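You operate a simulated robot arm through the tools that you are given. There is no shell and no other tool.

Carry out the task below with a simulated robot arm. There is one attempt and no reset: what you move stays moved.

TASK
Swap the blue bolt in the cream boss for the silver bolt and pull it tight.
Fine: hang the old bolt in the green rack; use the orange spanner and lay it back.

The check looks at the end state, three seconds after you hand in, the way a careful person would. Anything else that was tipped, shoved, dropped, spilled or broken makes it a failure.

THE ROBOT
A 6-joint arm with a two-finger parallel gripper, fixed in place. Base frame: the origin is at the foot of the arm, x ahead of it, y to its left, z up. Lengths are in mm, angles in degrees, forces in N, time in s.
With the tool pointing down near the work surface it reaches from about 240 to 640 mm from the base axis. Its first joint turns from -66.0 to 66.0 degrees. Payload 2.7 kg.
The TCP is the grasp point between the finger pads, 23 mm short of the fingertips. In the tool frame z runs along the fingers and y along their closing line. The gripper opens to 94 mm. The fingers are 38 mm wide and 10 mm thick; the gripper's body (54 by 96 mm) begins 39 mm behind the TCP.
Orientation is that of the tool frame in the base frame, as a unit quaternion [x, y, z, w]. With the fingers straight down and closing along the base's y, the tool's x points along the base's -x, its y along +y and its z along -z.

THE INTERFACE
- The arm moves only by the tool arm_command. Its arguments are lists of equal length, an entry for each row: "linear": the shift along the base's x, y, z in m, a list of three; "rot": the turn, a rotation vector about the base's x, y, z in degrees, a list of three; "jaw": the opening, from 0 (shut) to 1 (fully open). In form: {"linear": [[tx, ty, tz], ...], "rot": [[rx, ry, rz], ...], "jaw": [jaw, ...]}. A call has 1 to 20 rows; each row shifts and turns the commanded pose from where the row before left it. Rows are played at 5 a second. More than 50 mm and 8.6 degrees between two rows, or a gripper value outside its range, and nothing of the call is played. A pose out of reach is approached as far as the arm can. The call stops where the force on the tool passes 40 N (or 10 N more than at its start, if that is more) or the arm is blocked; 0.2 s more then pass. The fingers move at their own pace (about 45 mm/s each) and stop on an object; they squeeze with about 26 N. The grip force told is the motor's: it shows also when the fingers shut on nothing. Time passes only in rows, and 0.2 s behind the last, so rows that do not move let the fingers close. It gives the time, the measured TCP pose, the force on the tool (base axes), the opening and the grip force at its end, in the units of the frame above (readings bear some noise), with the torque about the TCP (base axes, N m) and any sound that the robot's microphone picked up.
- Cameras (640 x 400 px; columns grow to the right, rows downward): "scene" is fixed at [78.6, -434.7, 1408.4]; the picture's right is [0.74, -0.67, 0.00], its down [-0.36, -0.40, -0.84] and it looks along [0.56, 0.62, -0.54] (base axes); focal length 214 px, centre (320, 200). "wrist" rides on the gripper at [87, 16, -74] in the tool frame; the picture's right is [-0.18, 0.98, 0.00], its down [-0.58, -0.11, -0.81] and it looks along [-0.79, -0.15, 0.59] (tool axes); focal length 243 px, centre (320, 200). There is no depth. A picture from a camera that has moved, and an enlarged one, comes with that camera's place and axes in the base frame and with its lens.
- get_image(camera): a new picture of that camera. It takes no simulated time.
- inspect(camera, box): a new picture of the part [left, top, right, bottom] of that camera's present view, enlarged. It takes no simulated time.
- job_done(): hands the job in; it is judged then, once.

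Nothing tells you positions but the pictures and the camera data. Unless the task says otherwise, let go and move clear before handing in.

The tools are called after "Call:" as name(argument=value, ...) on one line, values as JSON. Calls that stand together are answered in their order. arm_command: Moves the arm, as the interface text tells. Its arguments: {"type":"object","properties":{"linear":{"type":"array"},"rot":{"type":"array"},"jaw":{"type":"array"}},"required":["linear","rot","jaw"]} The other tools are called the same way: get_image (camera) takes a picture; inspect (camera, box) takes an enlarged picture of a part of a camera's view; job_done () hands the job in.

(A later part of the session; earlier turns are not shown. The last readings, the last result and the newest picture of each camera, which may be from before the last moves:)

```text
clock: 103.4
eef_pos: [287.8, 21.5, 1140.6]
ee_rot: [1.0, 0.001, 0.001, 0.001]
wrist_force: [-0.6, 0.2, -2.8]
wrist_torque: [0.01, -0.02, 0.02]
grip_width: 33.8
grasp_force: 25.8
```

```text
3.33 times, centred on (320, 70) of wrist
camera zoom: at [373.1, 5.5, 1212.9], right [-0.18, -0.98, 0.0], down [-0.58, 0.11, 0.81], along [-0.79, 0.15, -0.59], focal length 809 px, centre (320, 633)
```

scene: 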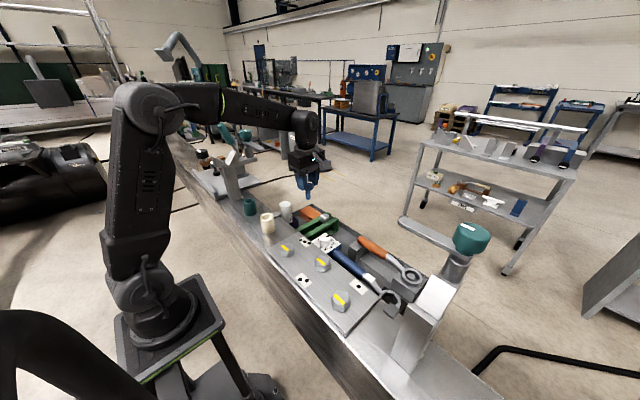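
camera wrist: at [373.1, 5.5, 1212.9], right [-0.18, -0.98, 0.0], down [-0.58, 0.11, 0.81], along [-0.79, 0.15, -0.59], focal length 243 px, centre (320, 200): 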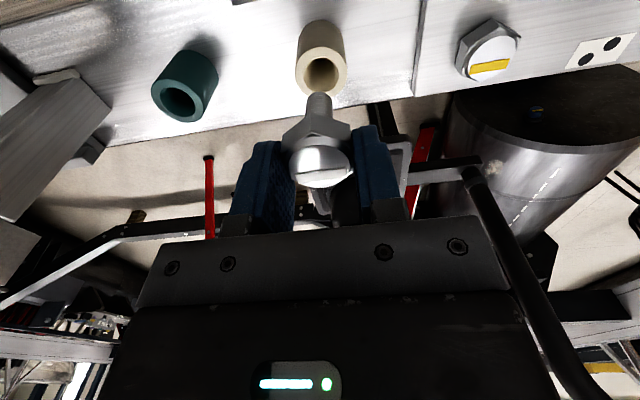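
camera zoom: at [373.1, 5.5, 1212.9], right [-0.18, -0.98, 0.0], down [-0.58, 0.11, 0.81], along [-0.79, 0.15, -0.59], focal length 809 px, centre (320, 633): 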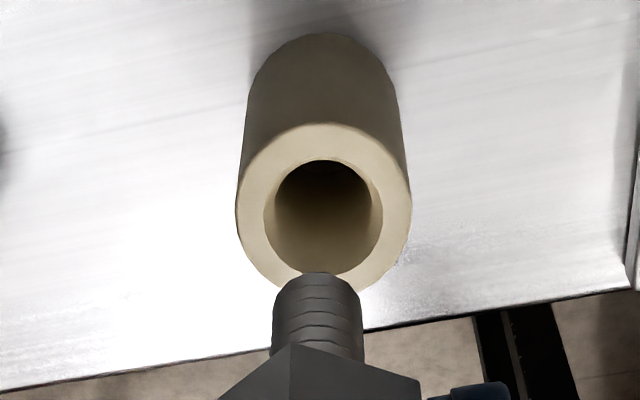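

I need to check whether the bolt hangs truly vertical in the grip. I zoom in on the shank and head from both cameras.

Call:
inspect(camera="scene", box=[254, 184, 286, 210])

Call:
inspect(camera="wrist", box=[270, 80, 370, 200])

```text
15.38 times, centred on (270, 197) of scene
camera zoom: at [78.6, -434.7, 1408.4], right [0.74, -0.67, 0.0], down [-0.36, -0.4, -0.84], along [0.56, 0.62, -0.54], focal length 3300 px, centre (1089, 246)
```

zoom: 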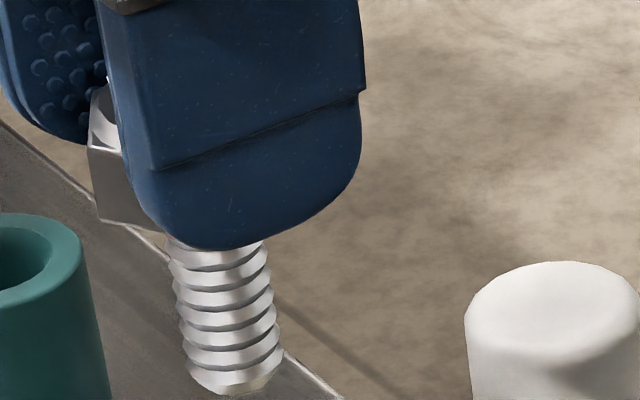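

```text
3.33 times, centred on (320, 140) of wrist
camera zoom: at [373.1, 5.5, 1212.9], right [-0.18, -0.98, 0.0], down [-0.58, 0.11, 0.81], along [-0.79, 0.15, -0.59], focal length 809 px, centre (320, 400)
```

zoom: 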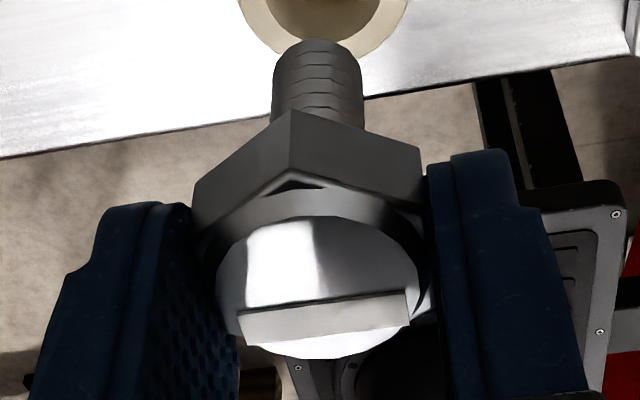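

The bolt hangs essentially vertical. I lower until the tip is a few mm above the boss and compare positions again, where depth errors cancel.

Call:
arm_command(linear=[[0, 0, -0.012], [0, 0, -0.011], [0, 0, 0], [0, 0, 0]], rot=[[0, 0, 0], [0, 0, 0], [0, 0, 0], [0, 0, 0]], jaw=[0.05, 0.05, 0.05, 0.05])

Call:
inspect(camera="scene", box=[254, 192, 288, 220])

Call:
inspect(camera="wrist", box=[270, 50, 370, 130])

```text
clock: 104.4
eef_pos: [286.3, 22.3, 1116.1]
ee_rot: [1.0, -0.001, 0.0, 0.002]
wrist_force: [0.8, 0.6, -2.3]
wrist_torque: [-0.03, -0.01, 0.02]
grip_width: 33.6
grasp_force: 26.1
```

```text
14.29 times, centred on (271, 206) of scene
camera zoom: at [78.6, -434.7, 1408.4], right [0.74, -0.67, 0.0], down [-0.36, -0.4, -0.84], along [0.56, 0.62, -0.54], focal length 3064 px, centre (1020, 114)
```

zoom: 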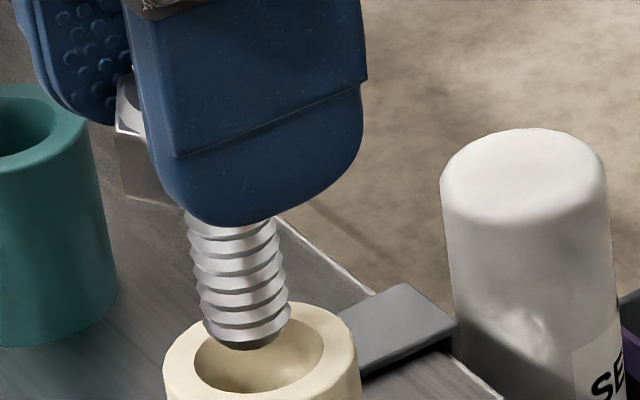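

```text
5.00 times, centred on (320, 90) of wrist
camera zoom: at [373.8, 5.5, 1189.6], right [-0.18, -0.98, 0.0], down [-0.58, 0.11, 0.81], along [-0.79, 0.15, -0.59], focal length 1213 px, centre (320, 750)
```

zoom: 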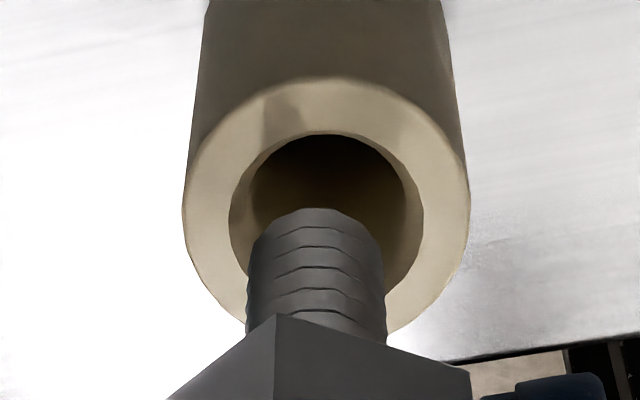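

From both cameras the hole lies about (+2.2, -1.5) mm from the shank tip. I shift by that and lower gently into the hole.

Call:
arm_command(linear=[[0.0022, -0.0015, 0], [0, 0, -0.003], [0, 0, -0.003], [0, 0, -0.003], [0, 0, 0], [0, 0, 0]], rot=[[0, 0, 0], [0, 0, 0], [0, 0, 0], [0, 0, 0], [0, 0, 0], [0, 0, 0]], jaw=[0.05, 0.05, 0.05, 0.05, 0.05, 0.05])

Call:
inspect(camera="scene", box=[254, 192, 288, 220])

Call:
inspect(camera="wrist", box=[270, 50, 370, 130])

```text
clock: 105.8
eef_pos: [289.3, 18.3, 1107.1]
ee_rot: [1.0, 0.0, 0.001, 0.001]
wrist_force: [-0.4, 0.1, -2.1]
wrist_torque: [0.01, 0.02, -0.01]
grip_width: 33.6
grasp_force: 26.1
```

```text
14.29 times, centred on (271, 206) of scene
camera zoom: at [78.6, -434.7, 1408.4], right [0.74, -0.67, 0.0], down [-0.36, -0.4, -0.84], along [0.56, 0.62, -0.54], focal length 3064 px, centre (1020, 114)
```

zoom: 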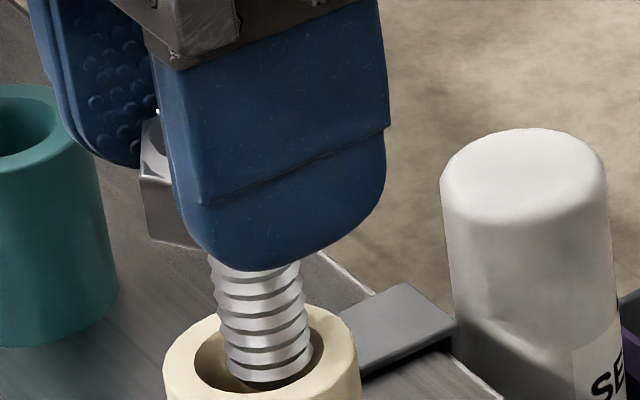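

```text
5.00 times, centred on (320, 90) of wrist
camera zoom: at [376.1, 3.2, 1180.0], right [-0.18, -0.98, 0.0], down [-0.58, 0.11, 0.81], along [-0.79, 0.15, -0.59], focal length 1213 px, centre (320, 750)
```

zoom: 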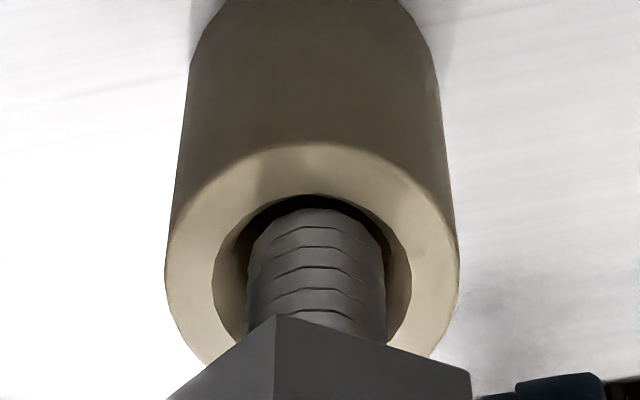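

The tip is in the hole. I fine-tune by (-0.4, +0.9) and lower toward the thread start at z≈1080, watching forces.

Call:
arm_command(linear=[[-0.0004, 0.0009, 0], [0, 0, -0.003], [0, 0, -0.003], [0, 0, -0.003], [0, 0, -0.003], [0, 0, 0]], rot=[[0, 0, 0], [0, 0, 0], [0, 0, 0], [0, 0, 0], [0, 0, 0], [0, 0, 0]], jaw=[0.05, 0.05, 0.05, 0.05, 0.05, 0.05])

Call:
inspect(camera="scene", box=[254, 192, 288, 220])

Call:
inspect(camera="wrist", box=[270, 50, 370, 150])

```text
clock: 107.2
eef_pos: [288.7, 19.8, 1096.0]
ee_rot: [1.0, 0.0, 0.001, 0.0]
wrist_force: [0.6, 0.4, -2.3]
wrist_torque: [0.01, 0.0, 0.02]
grip_width: 33.6
grasp_force: 26.3
```

```text
14.29 times, centred on (271, 206) of scene
camera zoom: at [78.6, -434.7, 1408.4], right [0.74, -0.67, 0.0], down [-0.36, -0.4, -0.84], along [0.56, 0.62, -0.54], focal length 3064 px, centre (1020, 114)
```

zoom: 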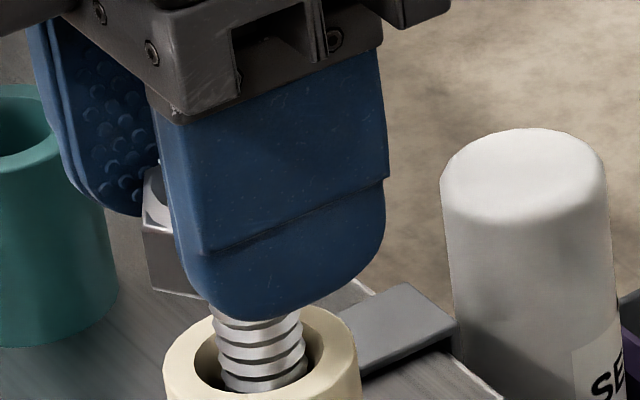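

```text
4.00 times, centred on (320, 100) of wrist
camera zoom: at [375.0, 4.1, 1169.0], right [-0.18, -0.98, 0.0], down [-0.58, 0.11, 0.81], along [-0.79, 0.15, -0.59], focal length 970 px, centre (320, 600)
```

zoom: 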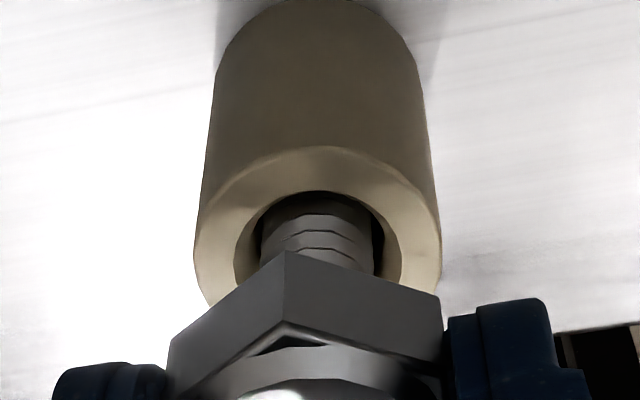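

The shank is now centred in the hole. I keep lowering with force monitoring.

Call:
arm_command(linear=[[0, 0, -0.003], [0, 0, -0.003], [0, 0, -0.003], [0, 0, -0.002], [0, 0, 0]], rot=[[0, 0, 0], [0, 0, 0], [0, 0, 0], [0, 0, 0], [0, 0, 0]], jaw=[0.05, 0.05, 0.05, 0.05, 0.05])

Call:
arm_command(linear=[[0, 0, -0.001], [0, 0, -0.001], [0, 0, -0.001], [0, 0, 0]], rot=[[0, 0, 0], [0, 0, 0], [0, 0, 0], [0, 0, 0]], jaw=[0.05, 0.05, 0.05, 0.05])

Call:
inspect(camera="scene", box=[254, 192, 288, 220])

```text
clock: 108.4
eef_pos: [289.3, 19.9, 1083.7]
ee_rot: [1.0, 0.0, 0.0, 0.001]
wrist_force: [0.3, 0.0, -1.3]
wrist_torque: [-0.01, 0.04, 0.01]
grip_width: 33.7
grasp_force: 25.0
```

```text
clock: 109.4
eef_pos: [288.9, 19.6, 1080.4]
ee_rot: [1.0, 0.0, 0.0, 0.001]
wrist_force: [0.0, 0.7, -1.5]
wrist_torque: [0.02, 0.04, -0.05]
grip_width: 33.6
grasp_force: 26.0
```

```text
14.29 times, centred on (271, 206) of scene
camera zoom: at [78.6, -434.7, 1408.4], right [0.74, -0.67, 0.0], down [-0.36, -0.4, -0.84], along [0.56, 0.62, -0.54], focal length 3064 px, centre (1020, 114)
```

zoom: 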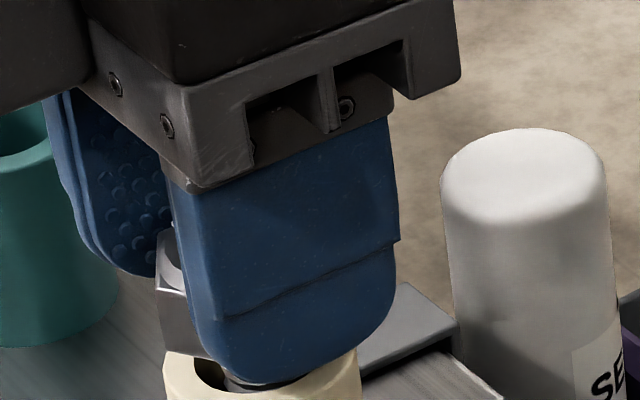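

Still no contact at z≈1080. I lower in 1 mm steps until I feel the thread start.

Call:
arm_command(linear=[[0, 0, -0.001], [0, 0, -0.001], [0, 0, 0]], rot=[[0, 0, 0], [0, 0, 0], [0, 0, 0]], jaw=[0.05, 0.05, 0.05])

Call:
arm_command(linear=[[0, 0, -0.0005], [0, 0, -0.0005], [0, 0, 0]], rot=[[0, 0, 0], [0, 0, 0], [0, 0, 0]], jaw=[0.05, 0.05, 0.05])

```text
clock: 110.2
eef_pos: [288.4, 18.5, 1079.5]
ee_rot: [1.0, 0.0, 0.001, 0.001]
wrist_force: [0.5, -0.4, -2.6]
wrist_torque: [-0.01, 0.02, 0.0]
grip_width: 33.7
grasp_force: 25.3
```

```text
clock: 111.0
eef_pos: [289.3, 19.2, 1078.4]
ee_rot: [1.0, -0.001, 0.001, 0.001]
wrist_force: [-0.4, 0.4, -2.3]
wrist_torque: [0.01, 0.02, 0.02]
grip_width: 33.6
grasp_force: 25.6
```

No contact yet; I continue down in 1 mm steps.

Call:
arm_command(linear=[[0, 0, -0.0007], [0, 0, -0.0007], [0, 0, 0]], rot=[[0, 0, 0], [0, 0, 0], [0, 0, 0]], jaw=[0.05, 0.05, 0.05])

Call:
arm_command(linear=[[0, 0, -0.0007], [0, 0, -0.0007], [0, 0, 0]], rot=[[0, 0, 0], [0, 0, 0], [0, 0, 0]], jaw=[0.05, 0.05, 0.05])

Call:
inspect(camera="scene", box=[254, 192, 288, 220])

Call:
inspect(camera="wrist", box=[270, 60, 370, 180])

```text
clock: 111.8
eef_pos: [287.7, 18.9, 1077.3]
ee_rot: [1.0, 0.0, 0.001, 0.001]
wrist_force: [-0.4, -0.1, -2.0]
wrist_torque: [0.0, 0.01, 0.02]
grip_width: 33.7
grasp_force: 26.2
```

```text
clock: 112.6
eef_pos: [289.1, 18.5, 1077.5]
ee_rot: [1.0, 0.0, -0.001, 0.001]
wrist_force: [-7.5, 8.8, 5.3]
wrist_torque: [0.28, 0.77, -0.02]
grip_width: 33.6
grasp_force: 25.9
```

```text
14.29 times, centred on (271, 206) of scene
camera zoom: at [78.4, -434.5, 1408.5], right [0.74, -0.67, 0.0], down [-0.36, -0.4, -0.84], along [0.56, 0.62, -0.54], focal length 3064 px, centre (1020, 114)
```

zoom: 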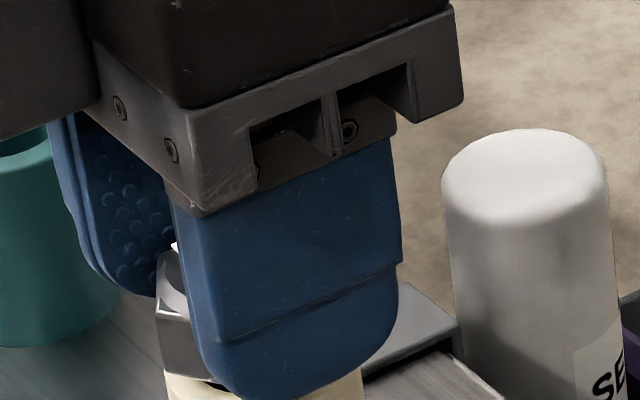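

```text
3.33 times, centred on (320, 120) of wrist
camera zoom: at [375.0, 3.9, 1149.9], right [-0.18, -0.98, 0.0], down [-0.58, 0.11, 0.81], along [-0.79, 0.15, -0.59], focal length 809 px, centre (320, 467)
```

zoom: 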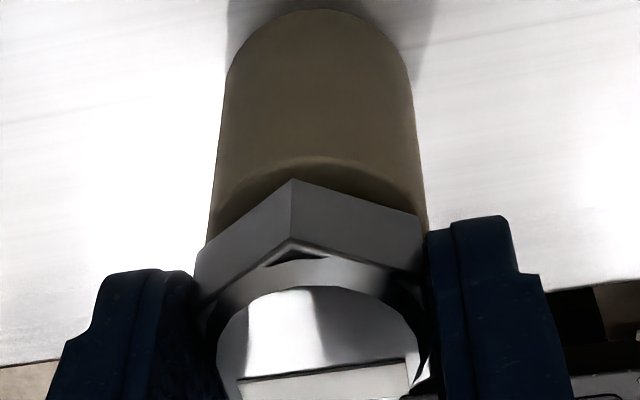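

The thread start is felt (upward ~7 N plus a sideways pull). I relieve the side load by (-0.6, +0.7) mm and read again.

Call:
arm_command(linear=[[-0.0006, 0.0007, 0], [0, 0, 0]], rot=[[0, 0, 0], [0, 0, 0]], jaw=[0.05, 0.05])

```text
clock: 113.2
eef_pos: [287.7, 21.0, 1076.4]
ee_rot: [1.0, 0.0, 0.001, 0.001]
wrist_force: [-7.4, 8.0, 7.1]
wrist_torque: [0.14, 0.77, 0.01]
grip_width: 33.3
grasp_force: 26.2
```

The side force acts at the shank tip. I shift a bit more the same way and check.

Call:
arm_command(linear=[[-0.001, 0.0008, 0.0003], [0, 0, 0]], rot=[[0, 0, 0], [0, 0, 0]], jaw=[0.05, 0.05])

```text
clock: 113.8
eef_pos: [288.5, 20.4, 1077.3]
ee_rot: [1.0, -0.001, 0.002, 0.001]
wrist_force: [-1.8, -5.9, 10.0]
wrist_torque: [-0.13, 0.51, -0.01]
grip_width: 33.6
grasp_force: 25.7
```

Side forces are now small, with a light 10 N axial push. I start turning CW and follow the thread down.

Call:
arm_command(linear=[[0, -0.0003, 0], [0, 0, -0.00015], [0, 0, -0.00015], [0, 0, -0.00015], [0, 0, 0]], rot=[[0, 0, 0], [0, 0, -8], [0, 0, -8], [0, 0, -8], [0, 0, 0]], jaw=[0.05, 0.05, 0.05, 0.05, 0.05])

Call:
inspect(camera="scene", box=[254, 192, 288, 220])

```text
clock: 115.0
eef_pos: [287.3, 19.9, 1075.6]
ee_rot: [0.978, -0.208, 0.001, 0.001]
wrist_force: [12.5, -1.7, -0.7]
wrist_torque: [0.08, 0.01, 0.04]
grip_width: 33.5
grasp_force: 26.3
```

```text
14.29 times, centred on (271, 206) of scene
camera zoom: at [79.0, -434.8, 1408.4], right [0.74, -0.67, 0.0], down [-0.36, -0.4, -0.84], along [0.56, 0.62, -0.54], focal length 3064 px, centre (1020, 114)
```

zoom: 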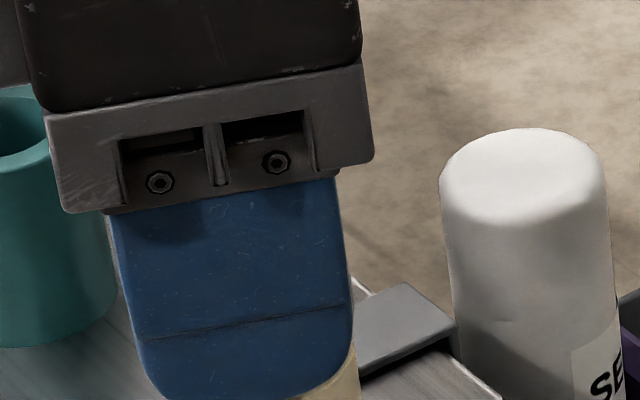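

The axial force dropped as the thread pulls in — it is engaged. I recentre +0.9 mm in x and continue CW.

Call:
arm_command(linear=[[0.0009, -0.0001, 0], [0, 0, -0.00015], [0, 0, -0.00015], [0, 0, -0.00015], [0, 0, -0.00015], [0, 0, 0]], rot=[[0, 0, 0], [0, 0, -8], [0, 0, -8], [0, 0, -8], [0, 0, -8], [0, 0, 0]], jaw=[0.05, 0.05, 0.05, 0.05, 0.05, 0.05])

```text
clock: 116.4
eef_pos: [289.9, 21.8, 1076.7]
ee_rot: [0.883, -0.47, 0.001, 0.0]
wrist_force: [15.6, 9.4, 7.7]
wrist_torque: [0.06, -0.29, 0.0]
grip_width: 33.8
grasp_force: 26.1
```

The reaction shows the axis is toward (+x, +y) by about 1.4 mm. I shift and continue with less lowering.

Call:
arm_command(linear=[[0.0009, 0.0006, 0], [0, 0, -0.0001], [0, 0, -0.0001], [0, 0, -0.0001], [0, 0, 0]], rot=[[0, 0, 0], [0, 0, -8], [0, 0, -8], [0, 0, -8], [0, 0, 0]], jaw=[0.05, 0.05, 0.05, 0.05, 0.05])

Call:
inspect(camera="scene", box=[254, 192, 288, 220])

```text
clock: 117.6
eef_pos: [288.8, 21.8, 1074.6]
ee_rot: [0.765, -0.644, 0.0, -0.001]
wrist_force: [12.8, 12.9, 5.3]
wrist_torque: [-0.13, -0.34, 0.0]
grip_width: 33.7
grasp_force: 26.7
```

```text
14.29 times, centred on (271, 206) of scene
camera zoom: at [79.0, -434.3, 1408.5], right [0.74, -0.67, 0.0], down [-0.36, -0.4, -0.84], along [0.56, 0.62, -0.54], focal length 3064 px, centre (1020, 114)
```

zoom: 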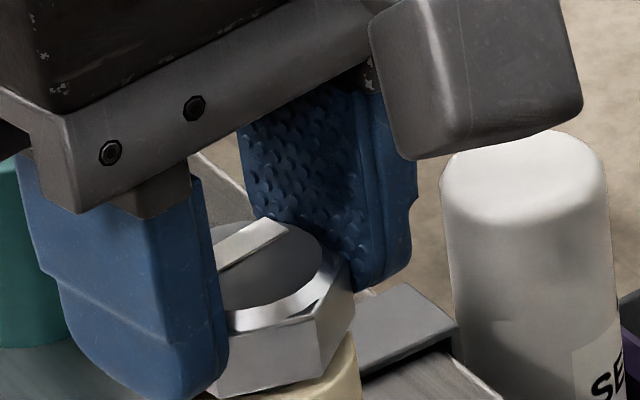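

The axis is still toward (+x, +y). I shift another (+1.0, +0.9) and read forces before turning further.

Call:
arm_command(linear=[[0.001, 0.0009, 0], [0, 0, 0]], rot=[[0, 0, 0], [0, 0, 0]], jaw=[0.05, 0.05])

```text
clock: 118.2
eef_pos: [290.8, 21.3, 1074.5]
ee_rot: [0.767, -0.642, 0.0, 0.001]
wrist_force: [10.7, 4.6, 5.6]
wrist_torque: [0.28, -0.36, -0.02]
grip_width: 33.5
grasp_force: 25.9
```

The forces fall. I shift +1.0 more in x and continue CW.

Call:
arm_command(linear=[[0.001, 0.0003, 0], [0, 0, 0]], rot=[[0, 0, 0], [0, 0, 0]], jaw=[0.05, 0.05])

Call:
arm_command(linear=[[0, 0, -0.0001], [0, 0, -0.00015], [0, 0, -0.00015], [0, 0, -0.00015], [0, 0, 0]], rot=[[0, 0, -8], [0, 0, -8], [0, 0, -8], [0, 0, -8], [0, 0, 0]], jaw=[0.05, 0.05, 0.05, 0.05, 0.05])

Call:
inspect(camera="scene", box=[254, 192, 288, 220])

```text
clock: 118.8
eef_pos: [289.8, 21.3, 1074.5]
ee_rot: [0.766, -0.643, -0.002, 0.002]
wrist_force: [0.1, -1.9, 4.4]
wrist_torque: [0.1, -0.11, -0.04]
grip_width: 33.7
grasp_force: 25.8
```

```text
clock: 120.0
eef_pos: [291.4, 22.1, 1073.5]
ee_rot: [-0.559, 0.829, 0.001, -0.003]
wrist_force: [-11.9, -15.4, 2.6]
wrist_torque: [-0.25, 0.21, -0.02]
grip_width: 33.3
grasp_force: 26.2
```

```text
14.29 times, centred on (271, 206) of scene
camera zoom: at [78.2, -435.2, 1408.3], right [0.74, -0.67, 0.0], down [-0.36, -0.4, -0.84], along [0.56, 0.63, -0.54], focal length 3064 px, centre (1020, 114)
```

zoom: 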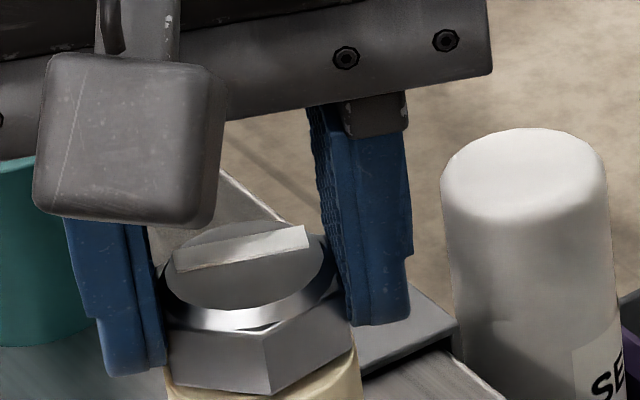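

Now the pull is the other way. I shift (-1.0, -1.2) back toward the boss axis (289.4, 20.1) and continue.

Call:
arm_command(linear=[[-0.001, -0.0012, 0], [0, 0, 0]], rot=[[0, 0, 0], [0, 0, 0]], jaw=[0.05, 0.05])

Call:
arm_command(linear=[[0, 0, -0.00015], [0, 0, -0.00015], [0, 0, -0.00015], [0, 0, 0]], rot=[[0, 0, -8], [0, 0, -8], [0, 0, -8], [0, 0, 0]], jaw=[0.05, 0.05, 0.05, 0.05])

```text
clock: 120.6
eef_pos: [290.4, 21.1, 1074.7]
ee_rot: [-0.56, 0.829, 0.0, 0.0]
wrist_force: [-1.0, -9.0, -5.3]
wrist_torque: [-0.73, 0.29, 0.06]
grip_width: 33.7
grasp_force: 25.8
```

```text
clock: 121.6
eef_pos: [291.4, 22.6, 1074.8]
ee_rot: [-0.374, 0.927, 0.001, 0.0]
wrist_force: [5.8, -1.5, -9.6]
wrist_torque: [-0.26, 0.11, -0.02]
grip_width: 33.7
grasp_force: 26.4
```

The bolt pulls the tool down (-9.6 N), so I lower 0.8 mm and continue CW.

Call:
arm_command(linear=[[0.0002, 0, -0.0008], [0, 0, -0.00015], [0, 0, -0.00015], [0, 0, -0.00015], [0, 0, -0.00015], [0, 0, 0]], rot=[[0, 0, 0], [0, 0, -8], [0, 0, -8], [0, 0, -8], [0, 0, -8], [0, 0, 0]], jaw=[0.05, 0.05, 0.05, 0.05, 0.05, 0.05])

Call:
inspect(camera="scene", box=[254, 192, 288, 220])

```text
clock: 123.0
eef_pos: [292.3, 20.7, 1074.5]
ee_rot: [-0.103, 0.995, 0.001, 0.0]
wrist_force: [17.6, -6.9, -9.3]
wrist_torque: [-0.08, -0.23, 0.02]
grip_width: 33.5
grasp_force: 26.1
```

```text
14.29 times, centred on (271, 206) of scene
camera zoom: at [79.2, -434.9, 1408.3], right [0.74, -0.67, 0.0], down [-0.36, -0.4, -0.84], along [0.56, 0.63, -0.54], focal length 3064 px, centre (1020, 114)
```

zoom: 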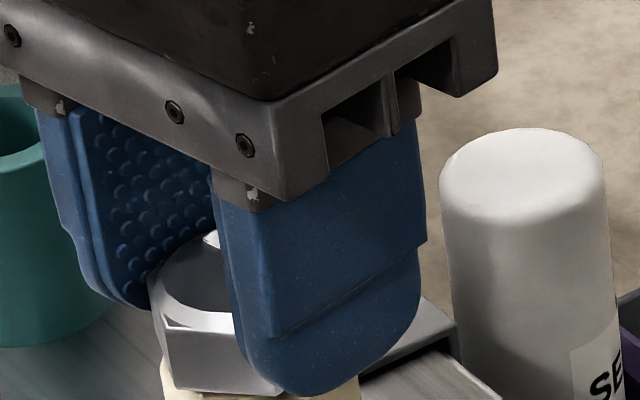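

The thread pulls down as expected. I relieve with (+1.2, -0.4, -0.8) mm and continue CW.

Call:
arm_command(linear=[[0.0008, -0.0003, -0.0004], [0.0004, 0, -0.0004], [0, 0, 0]], rot=[[0, 0, 0], [0, 0, 0], [0, 0, 0]], jaw=[0.05, 0.05, 0.05])

Call:
arm_command(linear=[[0, 0, -0.00015], [0, 0, -0.00015], [0, 0, -0.00015], [0, 0, -0.00015], [0, 0, 0]], rot=[[0, 0, -8], [0, 0, -8], [0, 0, -8], [0, 0, -8], [0, 0, 0]], jaw=[0.05, 0.05, 0.05, 0.05, 0.05])

```text
clock: 123.8
eef_pos: [292.2, 21.6, 1072.7]
ee_rot: [-0.105, 0.995, 0.001, 0.001]
wrist_force: [4.0, -10.4, 10.4]
wrist_torque: [-0.12, -0.32, 0.0]
grip_width: 33.6
grasp_force: 26.2
```

```text
clock: 125.0
eef_pos: [292.0, 20.7, 1071.0]
ee_rot: [0.173, 0.985, -0.001, -0.001]
wrist_force: [-6.1, -22.8, 17.4]
wrist_torque: [-0.46, 0.17, -0.03]
grip_width: 33.6
grasp_force: 26.2
```

I have lowered slightly too much (+17 N). I raise 1.2 mm, shift -1.5 mm in y, and continue.

Call:
arm_command(linear=[[0, -0.001, 0.0006], [0, -0.0006, 0.0006], [0, 0, 0]], rot=[[0, 0, 0], [0, 0, 0], [0, 0, 0]], jaw=[0.05, 0.05, 0.05])

Call:
arm_command(linear=[[0, 0, -0.00015], [0, 0, -0.00015], [0, 0, -0.00015], [0, 0, 0]], rot=[[0, 0, -8], [0, 0, -8], [0, 0, -8], [0, 0, 0]], jaw=[0.05, 0.05, 0.05, 0.05])

Call:
inspect(camera="scene", box=[254, 192, 288, 220])

```text
clock: 125.8
eef_pos: [290.4, 19.6, 1072.7]
ee_rot: [0.173, 0.985, 0.001, -0.001]
wrist_force: [6.0, -13.1, -13.0]
wrist_torque: [-0.29, -0.43, 0.02]
grip_width: 33.7
grasp_force: 26.2
```

```text
clock: 126.8
eef_pos: [291.0, 19.3, 1071.8]
ee_rot: [0.375, 0.927, 0.0, -0.002]
wrist_force: [-5.9, -19.9, -12.0]
wrist_torque: [-0.27, 0.03, 0.01]
grip_width: 33.9
grasp_force: 25.9
```

```text
14.29 times, centred on (271, 206) of scene
camera zoom: at [78.5, -435.3, 1408.2], right [0.74, -0.67, 0.0], down [-0.36, -0.4, -0.84], along [0.56, 0.63, -0.54], focal length 3064 px, centre (1020, 114)
```

zoom: 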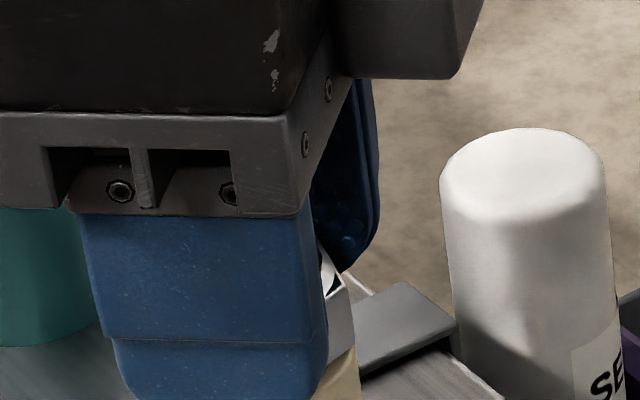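

I relieve again (-0.3, -1.2, -0.5) and continue CW.

Call:
arm_command(linear=[[-0.0003, -0.0012, -0.0005], [0, 0, -0.00015], [0, 0, -0.00015], [0, 0, -0.00015], [0, 0, -0.00015], [0, 0, 0]], rot=[[0, 0, 0], [0, 0, -8], [0, 0, -8], [0, 0, -8], [0, 0, -8], [0, 0, 0]], jaw=[0.05, 0.05, 0.05, 0.05, 0.05, 0.05])

Call:
inspect(camera="scene", box=[254, 192, 288, 220])

```text
clock: 128.2
eef_pos: [290.4, 20.1, 1072.0]
ee_rot: [0.615, 0.788, 0.0, -0.001]
wrist_force: [-20.1, 2.8, 2.3]
wrist_torque: [0.31, 0.31, 0.04]
grip_width: 33.4
grasp_force: 26.0
```

```text
14.29 times, centred on (271, 206) of scene
camera zoom: at [78.0, -434.7, 1408.5], right [0.74, -0.67, 0.0], down [-0.36, -0.4, -0.84], along [0.56, 0.62, -0.54], focal length 3064 px, centre (1020, 114)
```

zoom: 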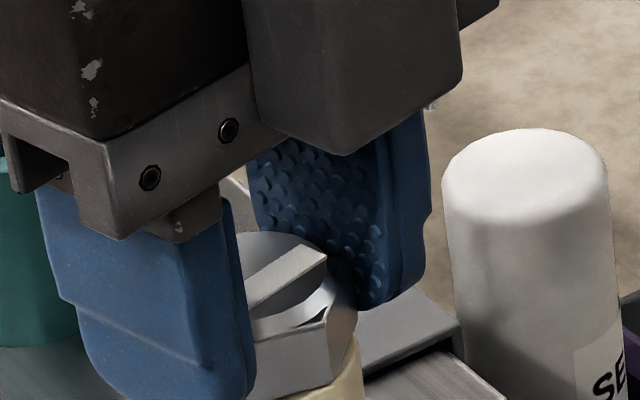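

The bolt keeps descending. I shift -1.4 mm in x and continue CW to about yaw -108°.

Call:
arm_command(linear=[[-0.0008, 0.0002, 0], [-0.0006, 0, 0], [0, 0, -0.00015], [0, 0, -0.00015], [0, 0, -0.00015], [0, 0, -0.00015], [0, 0, 0]], rot=[[0, 0, 0], [0, 0, 0], [0, 0, -8], [0, 0, -8], [0, 0, -8], [0, 0, -8], [0, 0, 0]], jaw=[0.05, 0.05, 0.05, 0.05, 0.05, 0.05, 0.05])

Call:
inspect(camera="scene", box=[254, 192, 288, 220])

```text
clock: 129.8
eef_pos: [288.8, 19.2, 1072.1]
ee_rot: [0.809, 0.587, 0.001, -0.001]
wrist_force: [-12.4, 7.8, -5.8]
wrist_torque: [0.37, 0.06, 0.02]
grip_width: 33.8
grasp_force: 25.9
```

```text
14.29 times, centred on (271, 206) of scene
camera zoom: at [78.3, -434.5, 1408.5], right [0.74, -0.67, 0.0], down [-0.36, -0.4, -0.84], along [0.56, 0.62, -0.54], focal length 3064 px, centre (1020, 114)
```

zoom: 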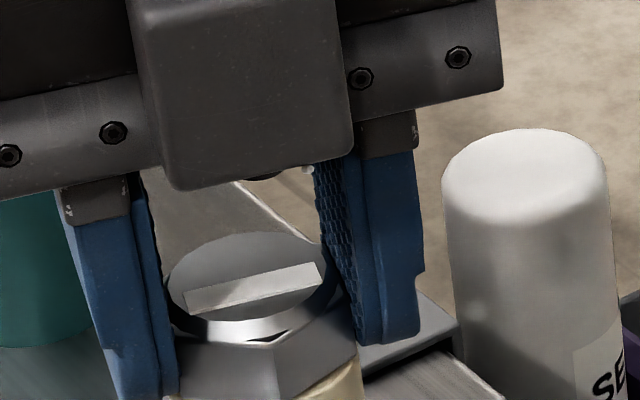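

About 3 mm remain before the head seats. I correct the centre slightly and continue CW while the wrist still has range.

Call:
arm_command(linear=[[-0.0008, 0.0004, -0.0002], [0, 0, -0.00015], [0, 0, -0.00015], [0, 0, -0.00015], [0, 0, -0.00015], [0, 0, 0]], rot=[[0, 0, 0], [0, 0, -8], [0, 0, -8], [0, 0, -8], [0, 0, -8], [0, 0, 0]], jaw=[0.05, 0.05, 0.05, 0.05, 0.05, 0.05])

Call:
inspect(camera="scene", box=[254, 192, 288, 220])

```text
clock: 131.2
eef_pos: [289.0, 18.6, 1070.7]
ee_rot: [0.94, 0.341, 0.0, 0.001]
wrist_force: [5.8, 5.6, -13.2]
wrist_torque: [-0.12, 0.23, 0.02]
grip_width: 33.3
grasp_force: 25.3
```

```text
14.29 times, centred on (271, 206) of scene
camera zoom: at [78.9, -434.5, 1408.5], right [0.74, -0.67, 0.0], down [-0.36, -0.4, -0.84], along [0.56, 0.62, -0.54], focal length 3064 px, centre (1020, 114)
```

zoom: 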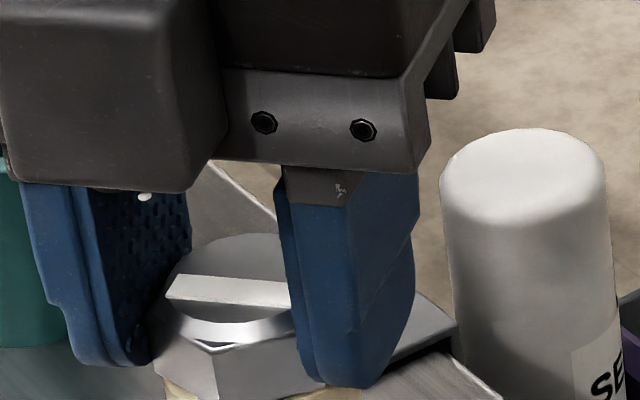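

Still within range. I lower 0.5 mm and continue a little further CW.

Call:
arm_command(linear=[[0.0003, 0.0003, -0.0005], [0, 0, -0.00015], [0, 0, -0.00015], [0, 0, -0.00015], [0, 0, 0]], rot=[[0, 0, 0], [0, 0, -8], [0, 0, -8], [0, 0, -8], [0, 0, 0]], jaw=[0.05, 0.05, 0.05, 0.05, 0.05])

Call:
inspect(camera="scene", box=[254, 192, 288, 220])

```text
clock: 132.2
eef_pos: [287.9, 19.0, 1070.3]
ee_rot: [0.985, 0.17, -0.001, -0.011]
wrist_force: [-4.1, 23.6, -1.9]
wrist_torque: [0.22, 0.28, 0.04]
grip_width: 33.7
grasp_force: 26.6
out of reach, approached as far as the arm can: row 4
stopped in row 4: the force on the tool passed its limit at 63 N (the readings are from after the stop); the commanded pose is now the measured one
```

```text
14.29 times, centred on (271, 206) of scene
camera zoom: at [78.6, -434.0, 1408.6], right [0.74, -0.67, 0.0], down [-0.36, -0.4, -0.84], along [0.56, 0.62, -0.54], focal length 3064 px, centre (1020, 114)
```

zoom: 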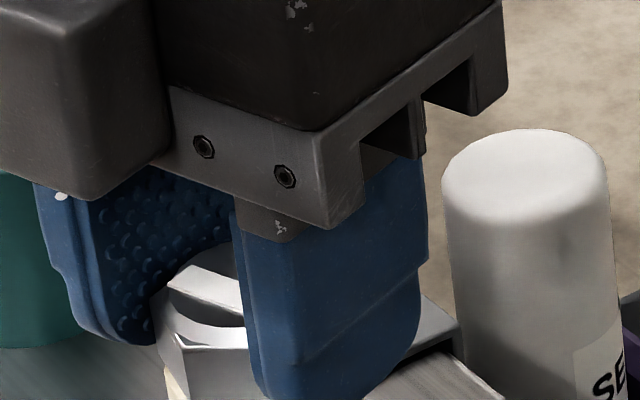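

I hit the wrist's lower limit near yaw -160°. I open the jaws, correct the tilt, lift and look at how far the bolt has seated.

Call:
arm_command(linear=[[0, 0, 0], [0, 0, 0], [0, 0, 0], [0, 0, 0.01], [0, 0, 0.03], [0, 0, 0.03], [0, 0, 0]], rot=[[0, 0, 0], [0, 0, 0], [0, 0, 3], [-1.22, -0.33, 0], [0, 0, 0], [0, 0, 0], [0, 0, 0]], jaw=[0.65, 0.65, 0.65, 0.65, 0.65, 0.65, 0.65])

Call:
inspect(camera="scene", box=[254, 192, 288, 220])

Call:
get_image(camera="wrist")

Call:
get_image(camera="scene")

```text
clock: 133.8
eef_pos: [292.1, 16.9, 1137.9]
ee_rot: [0.981, 0.195, -0.001, 0.001]
wrist_force: [0.1, 1.0, -0.1]
wrist_torque: [0.0, 0.0, -0.01]
grip_width: 60.9
grasp_force: 0.1
```

```text
14.29 times, centred on (271, 206) of scene
camera zoom: at [78.6, -434.7, 1408.4], right [0.74, -0.67, 0.0], down [-0.36, -0.4, -0.84], along [0.56, 0.62, -0.54], focal length 3064 px, centre (1020, 114)
```

zoom: 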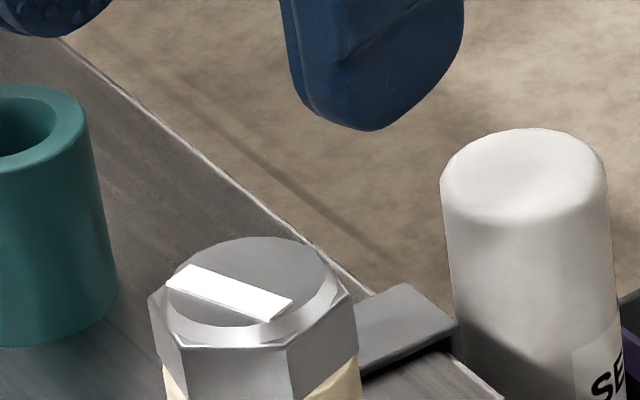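

```text
taken
camera wrist: at [377.4, 34.4, 1210.6], right [0.21, -0.98, 0.0], down [-0.58, -0.12, 0.81], along [-0.79, -0.17, -0.59], focal length 243 px, centre (320, 200)
```

wrist: 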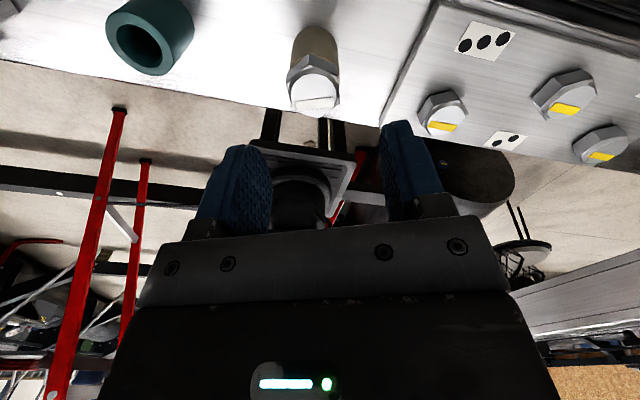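

```text
taken
```

scene: 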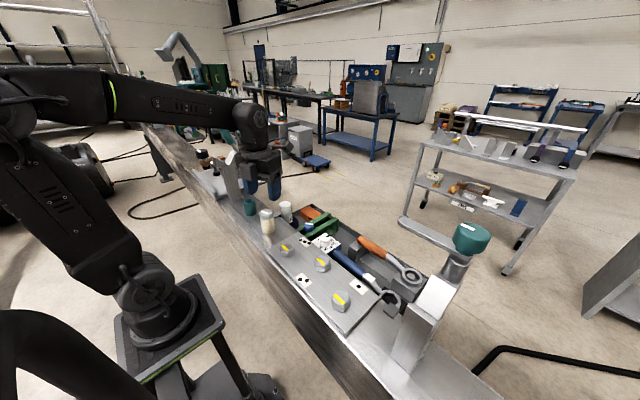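

The silver bolt is nearly down. I zoom in on the gap between head and boss.

Call:
inspect(camera="scene", box=[258, 206, 284, 228])

Call:
inspect(camera="wrist", box=[275, 20, 355, 130])

```text
16.00 times, centred on (271, 217) of scene
camera zoom: at [78.6, -434.7, 1408.4], right [0.74, -0.67, 0.0], down [-0.36, -0.4, -0.84], along [0.56, 0.62, -0.54], focal length 3432 px, centre (1104, -72)
```

zoom: 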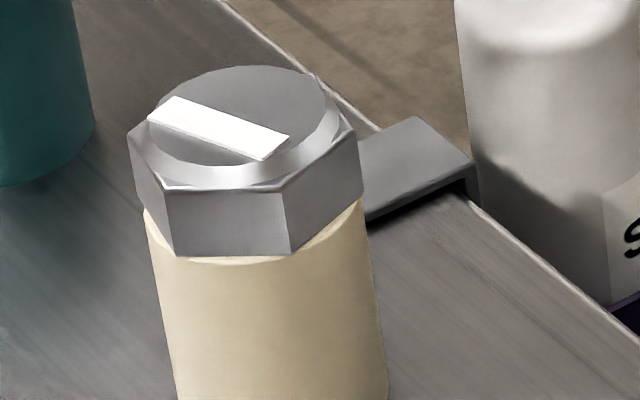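

```text
3.64 times, centred on (315, 75) of wrist
camera zoom: at [377.4, 34.4, 1210.6], right [0.21, -0.98, 0.0], down [-0.58, -0.12, 0.81], along [-0.79, -0.17, -0.59], focal length 882 px, centre (338, 654)
```

zoom: 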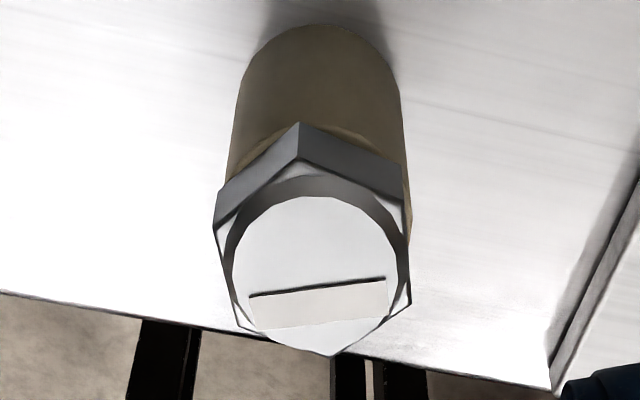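

The silver bolt now sits at the same height and angle the blue one had when just loosened, so only the final spanner pull remains. I rotate the tool back and return to the orange spanner.

Call:
arm_command(linear=[[0, 0, 0.01], [0, 0, 0.01], [0, 0, 0], [0, 0, 0], [0, 0, 0], [0, 0, 0], [0, 0, 0], [0, 0, 0], [0, 0, 0], [0, 0, 0]], rot=[[0, 0, 8.247], [0, 0, 8.247], [0, 0, 8.247], [0, 0, 8.247], [0, 0, 8.247], [0, 0, 8.247], [0, 0, 8.247], [0, 0, 8.247], [0, 0, 8.247], [0, 0, 8.247]], jaw=[0.75, 0.75, 0.75, 0.75, 0.75, 0.75, 0.75, 0.75, 0.75, 0.75])

Call:
arm_command(linear=[[0.011885, -0.01027, 0], [0.011885, -0.01027, 0], [0.011885, -0.01027, 0], [0.011885, -0.01027, 0], [0.011885, -0.01027, 0], [0.011885, -0.01027, 0], [0.011885, -0.01027, 0], [0.011885, -0.01027, 0], [0.011885, -0.01027, 0], [0.011885, -0.01027, 0], [0.011885, -0.01027, 0], [0.011885, -0.01027, 0], [0.011885, -0.01027, 0], [0.011885, -0.01027, 0], [0.011885, -0.01027, 0], [0.011885, -0.01027, 0], [0.011885, -0.01027, 0], [0.011885, -0.01027, 0], [0.011885, -0.01027, 0], [0.011885, -0.01027, 0]], rot=[[0, 0, 8.247], [0, 0, 8.247], [0, 0, 8.247], [0, 0, 8.247], [0, 0, 8.247], [0, 0, 8.247], [0, 0, 8.247], [0, 0, 8.247], [0, 0, 8.247], [0, 0, 8.247], [0, 0, 8.247], [0, 0, 8.247], [0, 0, 8.247], [0, 0, 8.247], [0, 0, 8.247], [0, 0, 8.247], [0, 0, 8.247], [0, 0, 8.247], [0, 0, 8.247], [0, 0, 8.247]], jaw=[0.75, 0.75, 0.75, 0.75, 0.75, 0.75, 0.75, 0.75, 0.75, 0.75, 0.75, 0.75, 0.75, 0.75, 0.75, 0.75, 0.75, 0.75, 0.75, 0.75])

Call:
arm_command(linear=[[0, 0, -0.04], [0, 0, -0.04], [0, 0, -0.04], [0, 0, -0.04], [0, 0, 0], [0, 0, 0]], rot=[[0, 0, 0], [0, 0, 0], [0, 0, 0], [0, 0, 0], [0, 0, 0], [0, 0, 0]], jaw=[0.75, 0.75, 0.75, 0.75, 0.75, 0.75])

Call:
inspect(camera="wrist", box=[240, 0, 440, 200])

Call:
get_image(camera="scene")

```text
clock: 136.0
eef_pos: [289.9, 16.8, 1161.2]
ee_rot: [0.608, 0.794, 0.0, 0.001]
wrist_force: [0.6, -0.8, -0.4]
wrist_torque: [-0.02, 0.01, -0.01]
grip_width: 70.6
grasp_force: 0.1
```

```text
clock: 140.2
eef_pos: [526.9, -191.9, 1161.6]
ee_rot: [0.708, -0.706, -0.001, 0.0]
wrist_force: [0.6, -0.6, -0.8]
wrist_torque: [0.02, -0.02, 0.0]
grip_width: 70.8
grasp_force: 0.1
```

```text
clock: 141.6
eef_pos: [527.8, -192.1, 1001.6]
ee_rot: [-0.707, 0.707, 0.001, -0.001]
wrist_force: [-0.1, -0.1, 0.4]
wrist_torque: [-0.01, 0.0, 0.0]
grip_width: 70.5
grasp_force: 0.2
```

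```text
2.00 times, centred on (340, 100) of wrist
camera zoom: at [511.2, -278.5, 1074.8], right [-0.98, 0.19, 0.0], down [0.11, 0.58, 0.81], along [0.15, 0.79, -0.59], focal length 485 px, centre (280, 400)
```

zoom: 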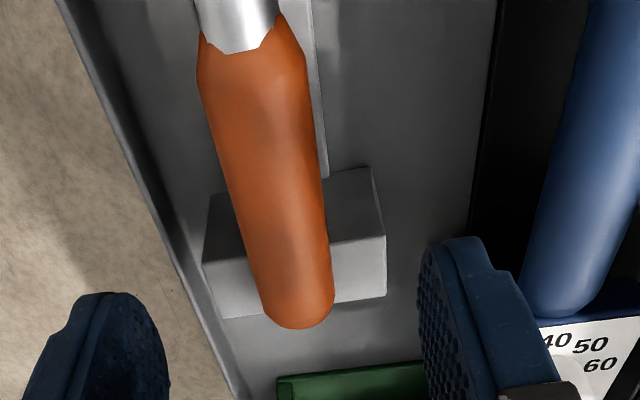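

```text
taken
```

scene: 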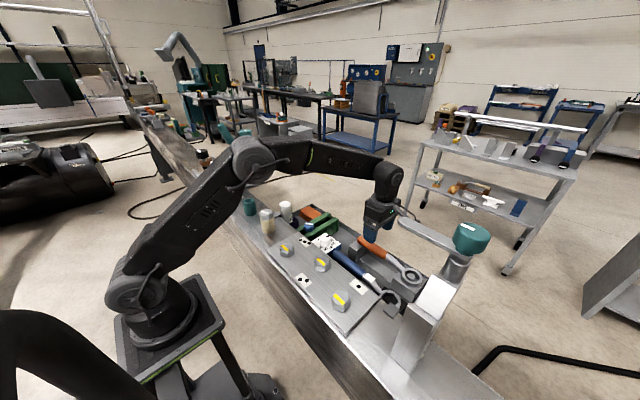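

The handle axis is at x≈529.5; I shift (+2, +2.5) mm, descend to z≈919 and grip the handle.

Call:
arm_command(linear=[[0.002, 0.0025, -0.03], [0, 0, -0.03], [0, 0, -0.022], [0, 0, 0], [0, 0, 0], [0, 0, 0], [0, 0, 0], [0, 0, 0], [0, 0, 0]], rot=[[0, 0, 0], [0, 0, 0], [0, 0, 0], [0, 0, 0], [0, 0, 0], [0, 0, 0], [0, 0, 0], [0, 0, 0], [0, 0, 0]], jaw=[0.75, 0.75, 0.75, 0.75, 0.1, 0.1, 0.1, 0.1, 0.1])

Call:
arm_command(linear=[[0, 0, 0]], rot=[[0, 0, 0]], jaw=[0.1])

Call:
inspect(camera="scene", box=[340, 210, 440, 290])

```text
clock: 143.6
eef_pos: [529.6, -186.2, 918.4]
ee_rot: [-0.707, 0.707, 0.002, 0.001]
wrist_force: [-1.0, 0.2, 0.0]
wrist_torque: [-0.02, -0.03, -0.05]
grip_width: 30.1
grasp_force: 25.6
```

```text
clock: 144.0
eef_pos: [528.8, -186.8, 918.1]
ee_rot: [-0.706, 0.708, 0.001, 0.0]
wrist_force: [0.0, 0.0, 0.1]
wrist_torque: [0.02, -0.03, 0.01]
grip_width: 29.9
grasp_force: 26.2
```

```text
5.00 times, centred on (390, 250) of scene
camera zoom: at [78.6, -434.8, 1408.4], right [0.74, -0.67, 0.0], down [-0.36, -0.4, -0.84], along [0.56, 0.62, -0.54], focal length 1072 px, centre (-30, -50)
```

zoom: 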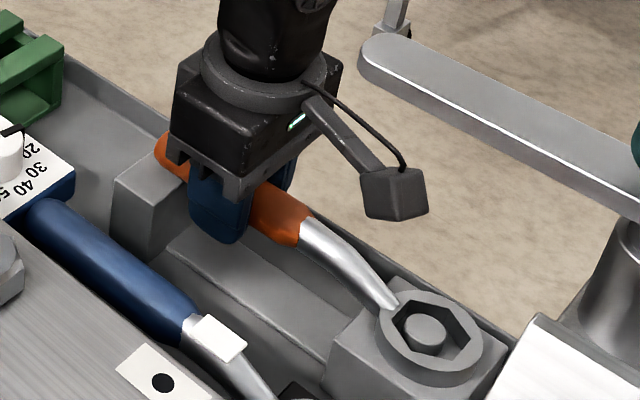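

The spanner is gripped again. I lift it clear and carry it to hover above the silver bolt with the handle at about -10° from x, matching the bolt's hex angle.

Call:
arm_command(linear=[[0, 0, 0.01], [0, 0, 0.035], [0, 0, 0.04], [0, 0, 0.04], [0, 0, 0.04], [0, 0, 0.04], [0, 0, 0]], rot=[[0, 0, 0], [0, 0, 0], [0, 0, 0], [0, 0, 0], [0, 0, 0], [0, 0, 0], [0, 0, 0]], jaw=[0.1, 0.1, 0.1, 0.1, 0.1, 0.1, 0.1])

Call:
arm_command(linear=[[-0.00863, 0.01421, 0], [-0.00863, 0.01421, 0], [-0.00863, 0.01421, 0], [-0.00863, 0.01421, 0], [-0.00863, 0.01421, 0], [-0.00863, 0.01421, 0], [-0.00863, 0.01421, 0], [-0.00863, 0.01421, 0], [-0.00863, 0.01421, 0], [-0.00863, 0.01421, 0], [-0.00863, 0.01421, 0], [-0.00863, 0.01421, 0], [-0.00863, 0.01421, 0], [0, 0, 0], [0, 0, 0]], rot=[[0, 0, -7.677], [0, 0, -7.677], [0, 0, -7.677], [0, 0, -7.677], [0, 0, -7.677], [0, 0, -7.677], [0, 0, -7.677], [0, 0, -7.677], [0, 0, -7.677], [0, 0, -7.677], [0, 0, -7.677], [0, 0, -7.677], [0, 0, -7.677], [0, 0, 0], [0, 0, 0]], jaw=[0.1, 0.1, 0.1, 0.1, 0.1, 0.1, 0.1, 0.1, 0.1, 0.1, 0.1, 0.1, 0.1, 0.1, 0.1])

Call:
inspect(camera="scene", box=[252, 184, 286, 214])

Call:
inspect(camera="scene", box=[230, 160, 330, 240])

```text
clock: 145.6
eef_pos: [530.1, -189.1, 1123.9]
ee_rot: [-0.706, 0.708, 0.002, 0.0]
wrist_force: [0.4, 0.1, -2.3]
wrist_torque: [0.07, 0.0, -0.01]
grip_width: 30.2
grasp_force: 26.2
```

```text
clock: 148.8
eef_pos: [418.3, -3.6, 1123.1]
ee_rot: [0.086, 0.996, 0.001, 0.001]
wrist_force: [0.6, 0.5, -1.7]
wrist_torque: [-0.02, -0.06, 0.05]
grip_width: 30.1
grasp_force: 26.1
```

```text
13.33 times, centred on (269, 199) of scene
camera zoom: at [78.7, -434.7, 1408.4], right [0.74, -0.67, 0.0], down [-0.36, -0.4, -0.84], along [0.56, 0.62, -0.54], focal length 2860 px, centre (1000, 213)
```

zoom: 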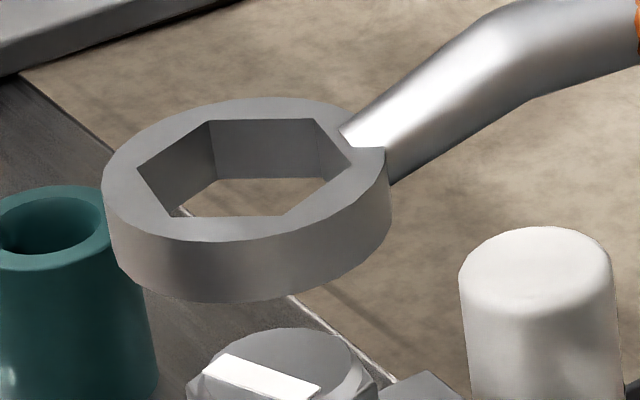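

```text
5.00 times, centred on (280, 200) of scene
camera zoom: at [78.7, -434.7, 1408.4], right [0.74, -0.67, 0.0], down [-0.36, -0.4, -0.84], along [0.56, 0.62, -0.54], focal length 1072 px, centre (520, 200)
```

zoom: 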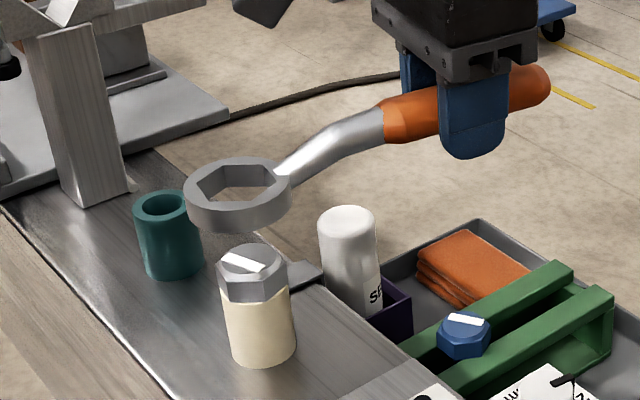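

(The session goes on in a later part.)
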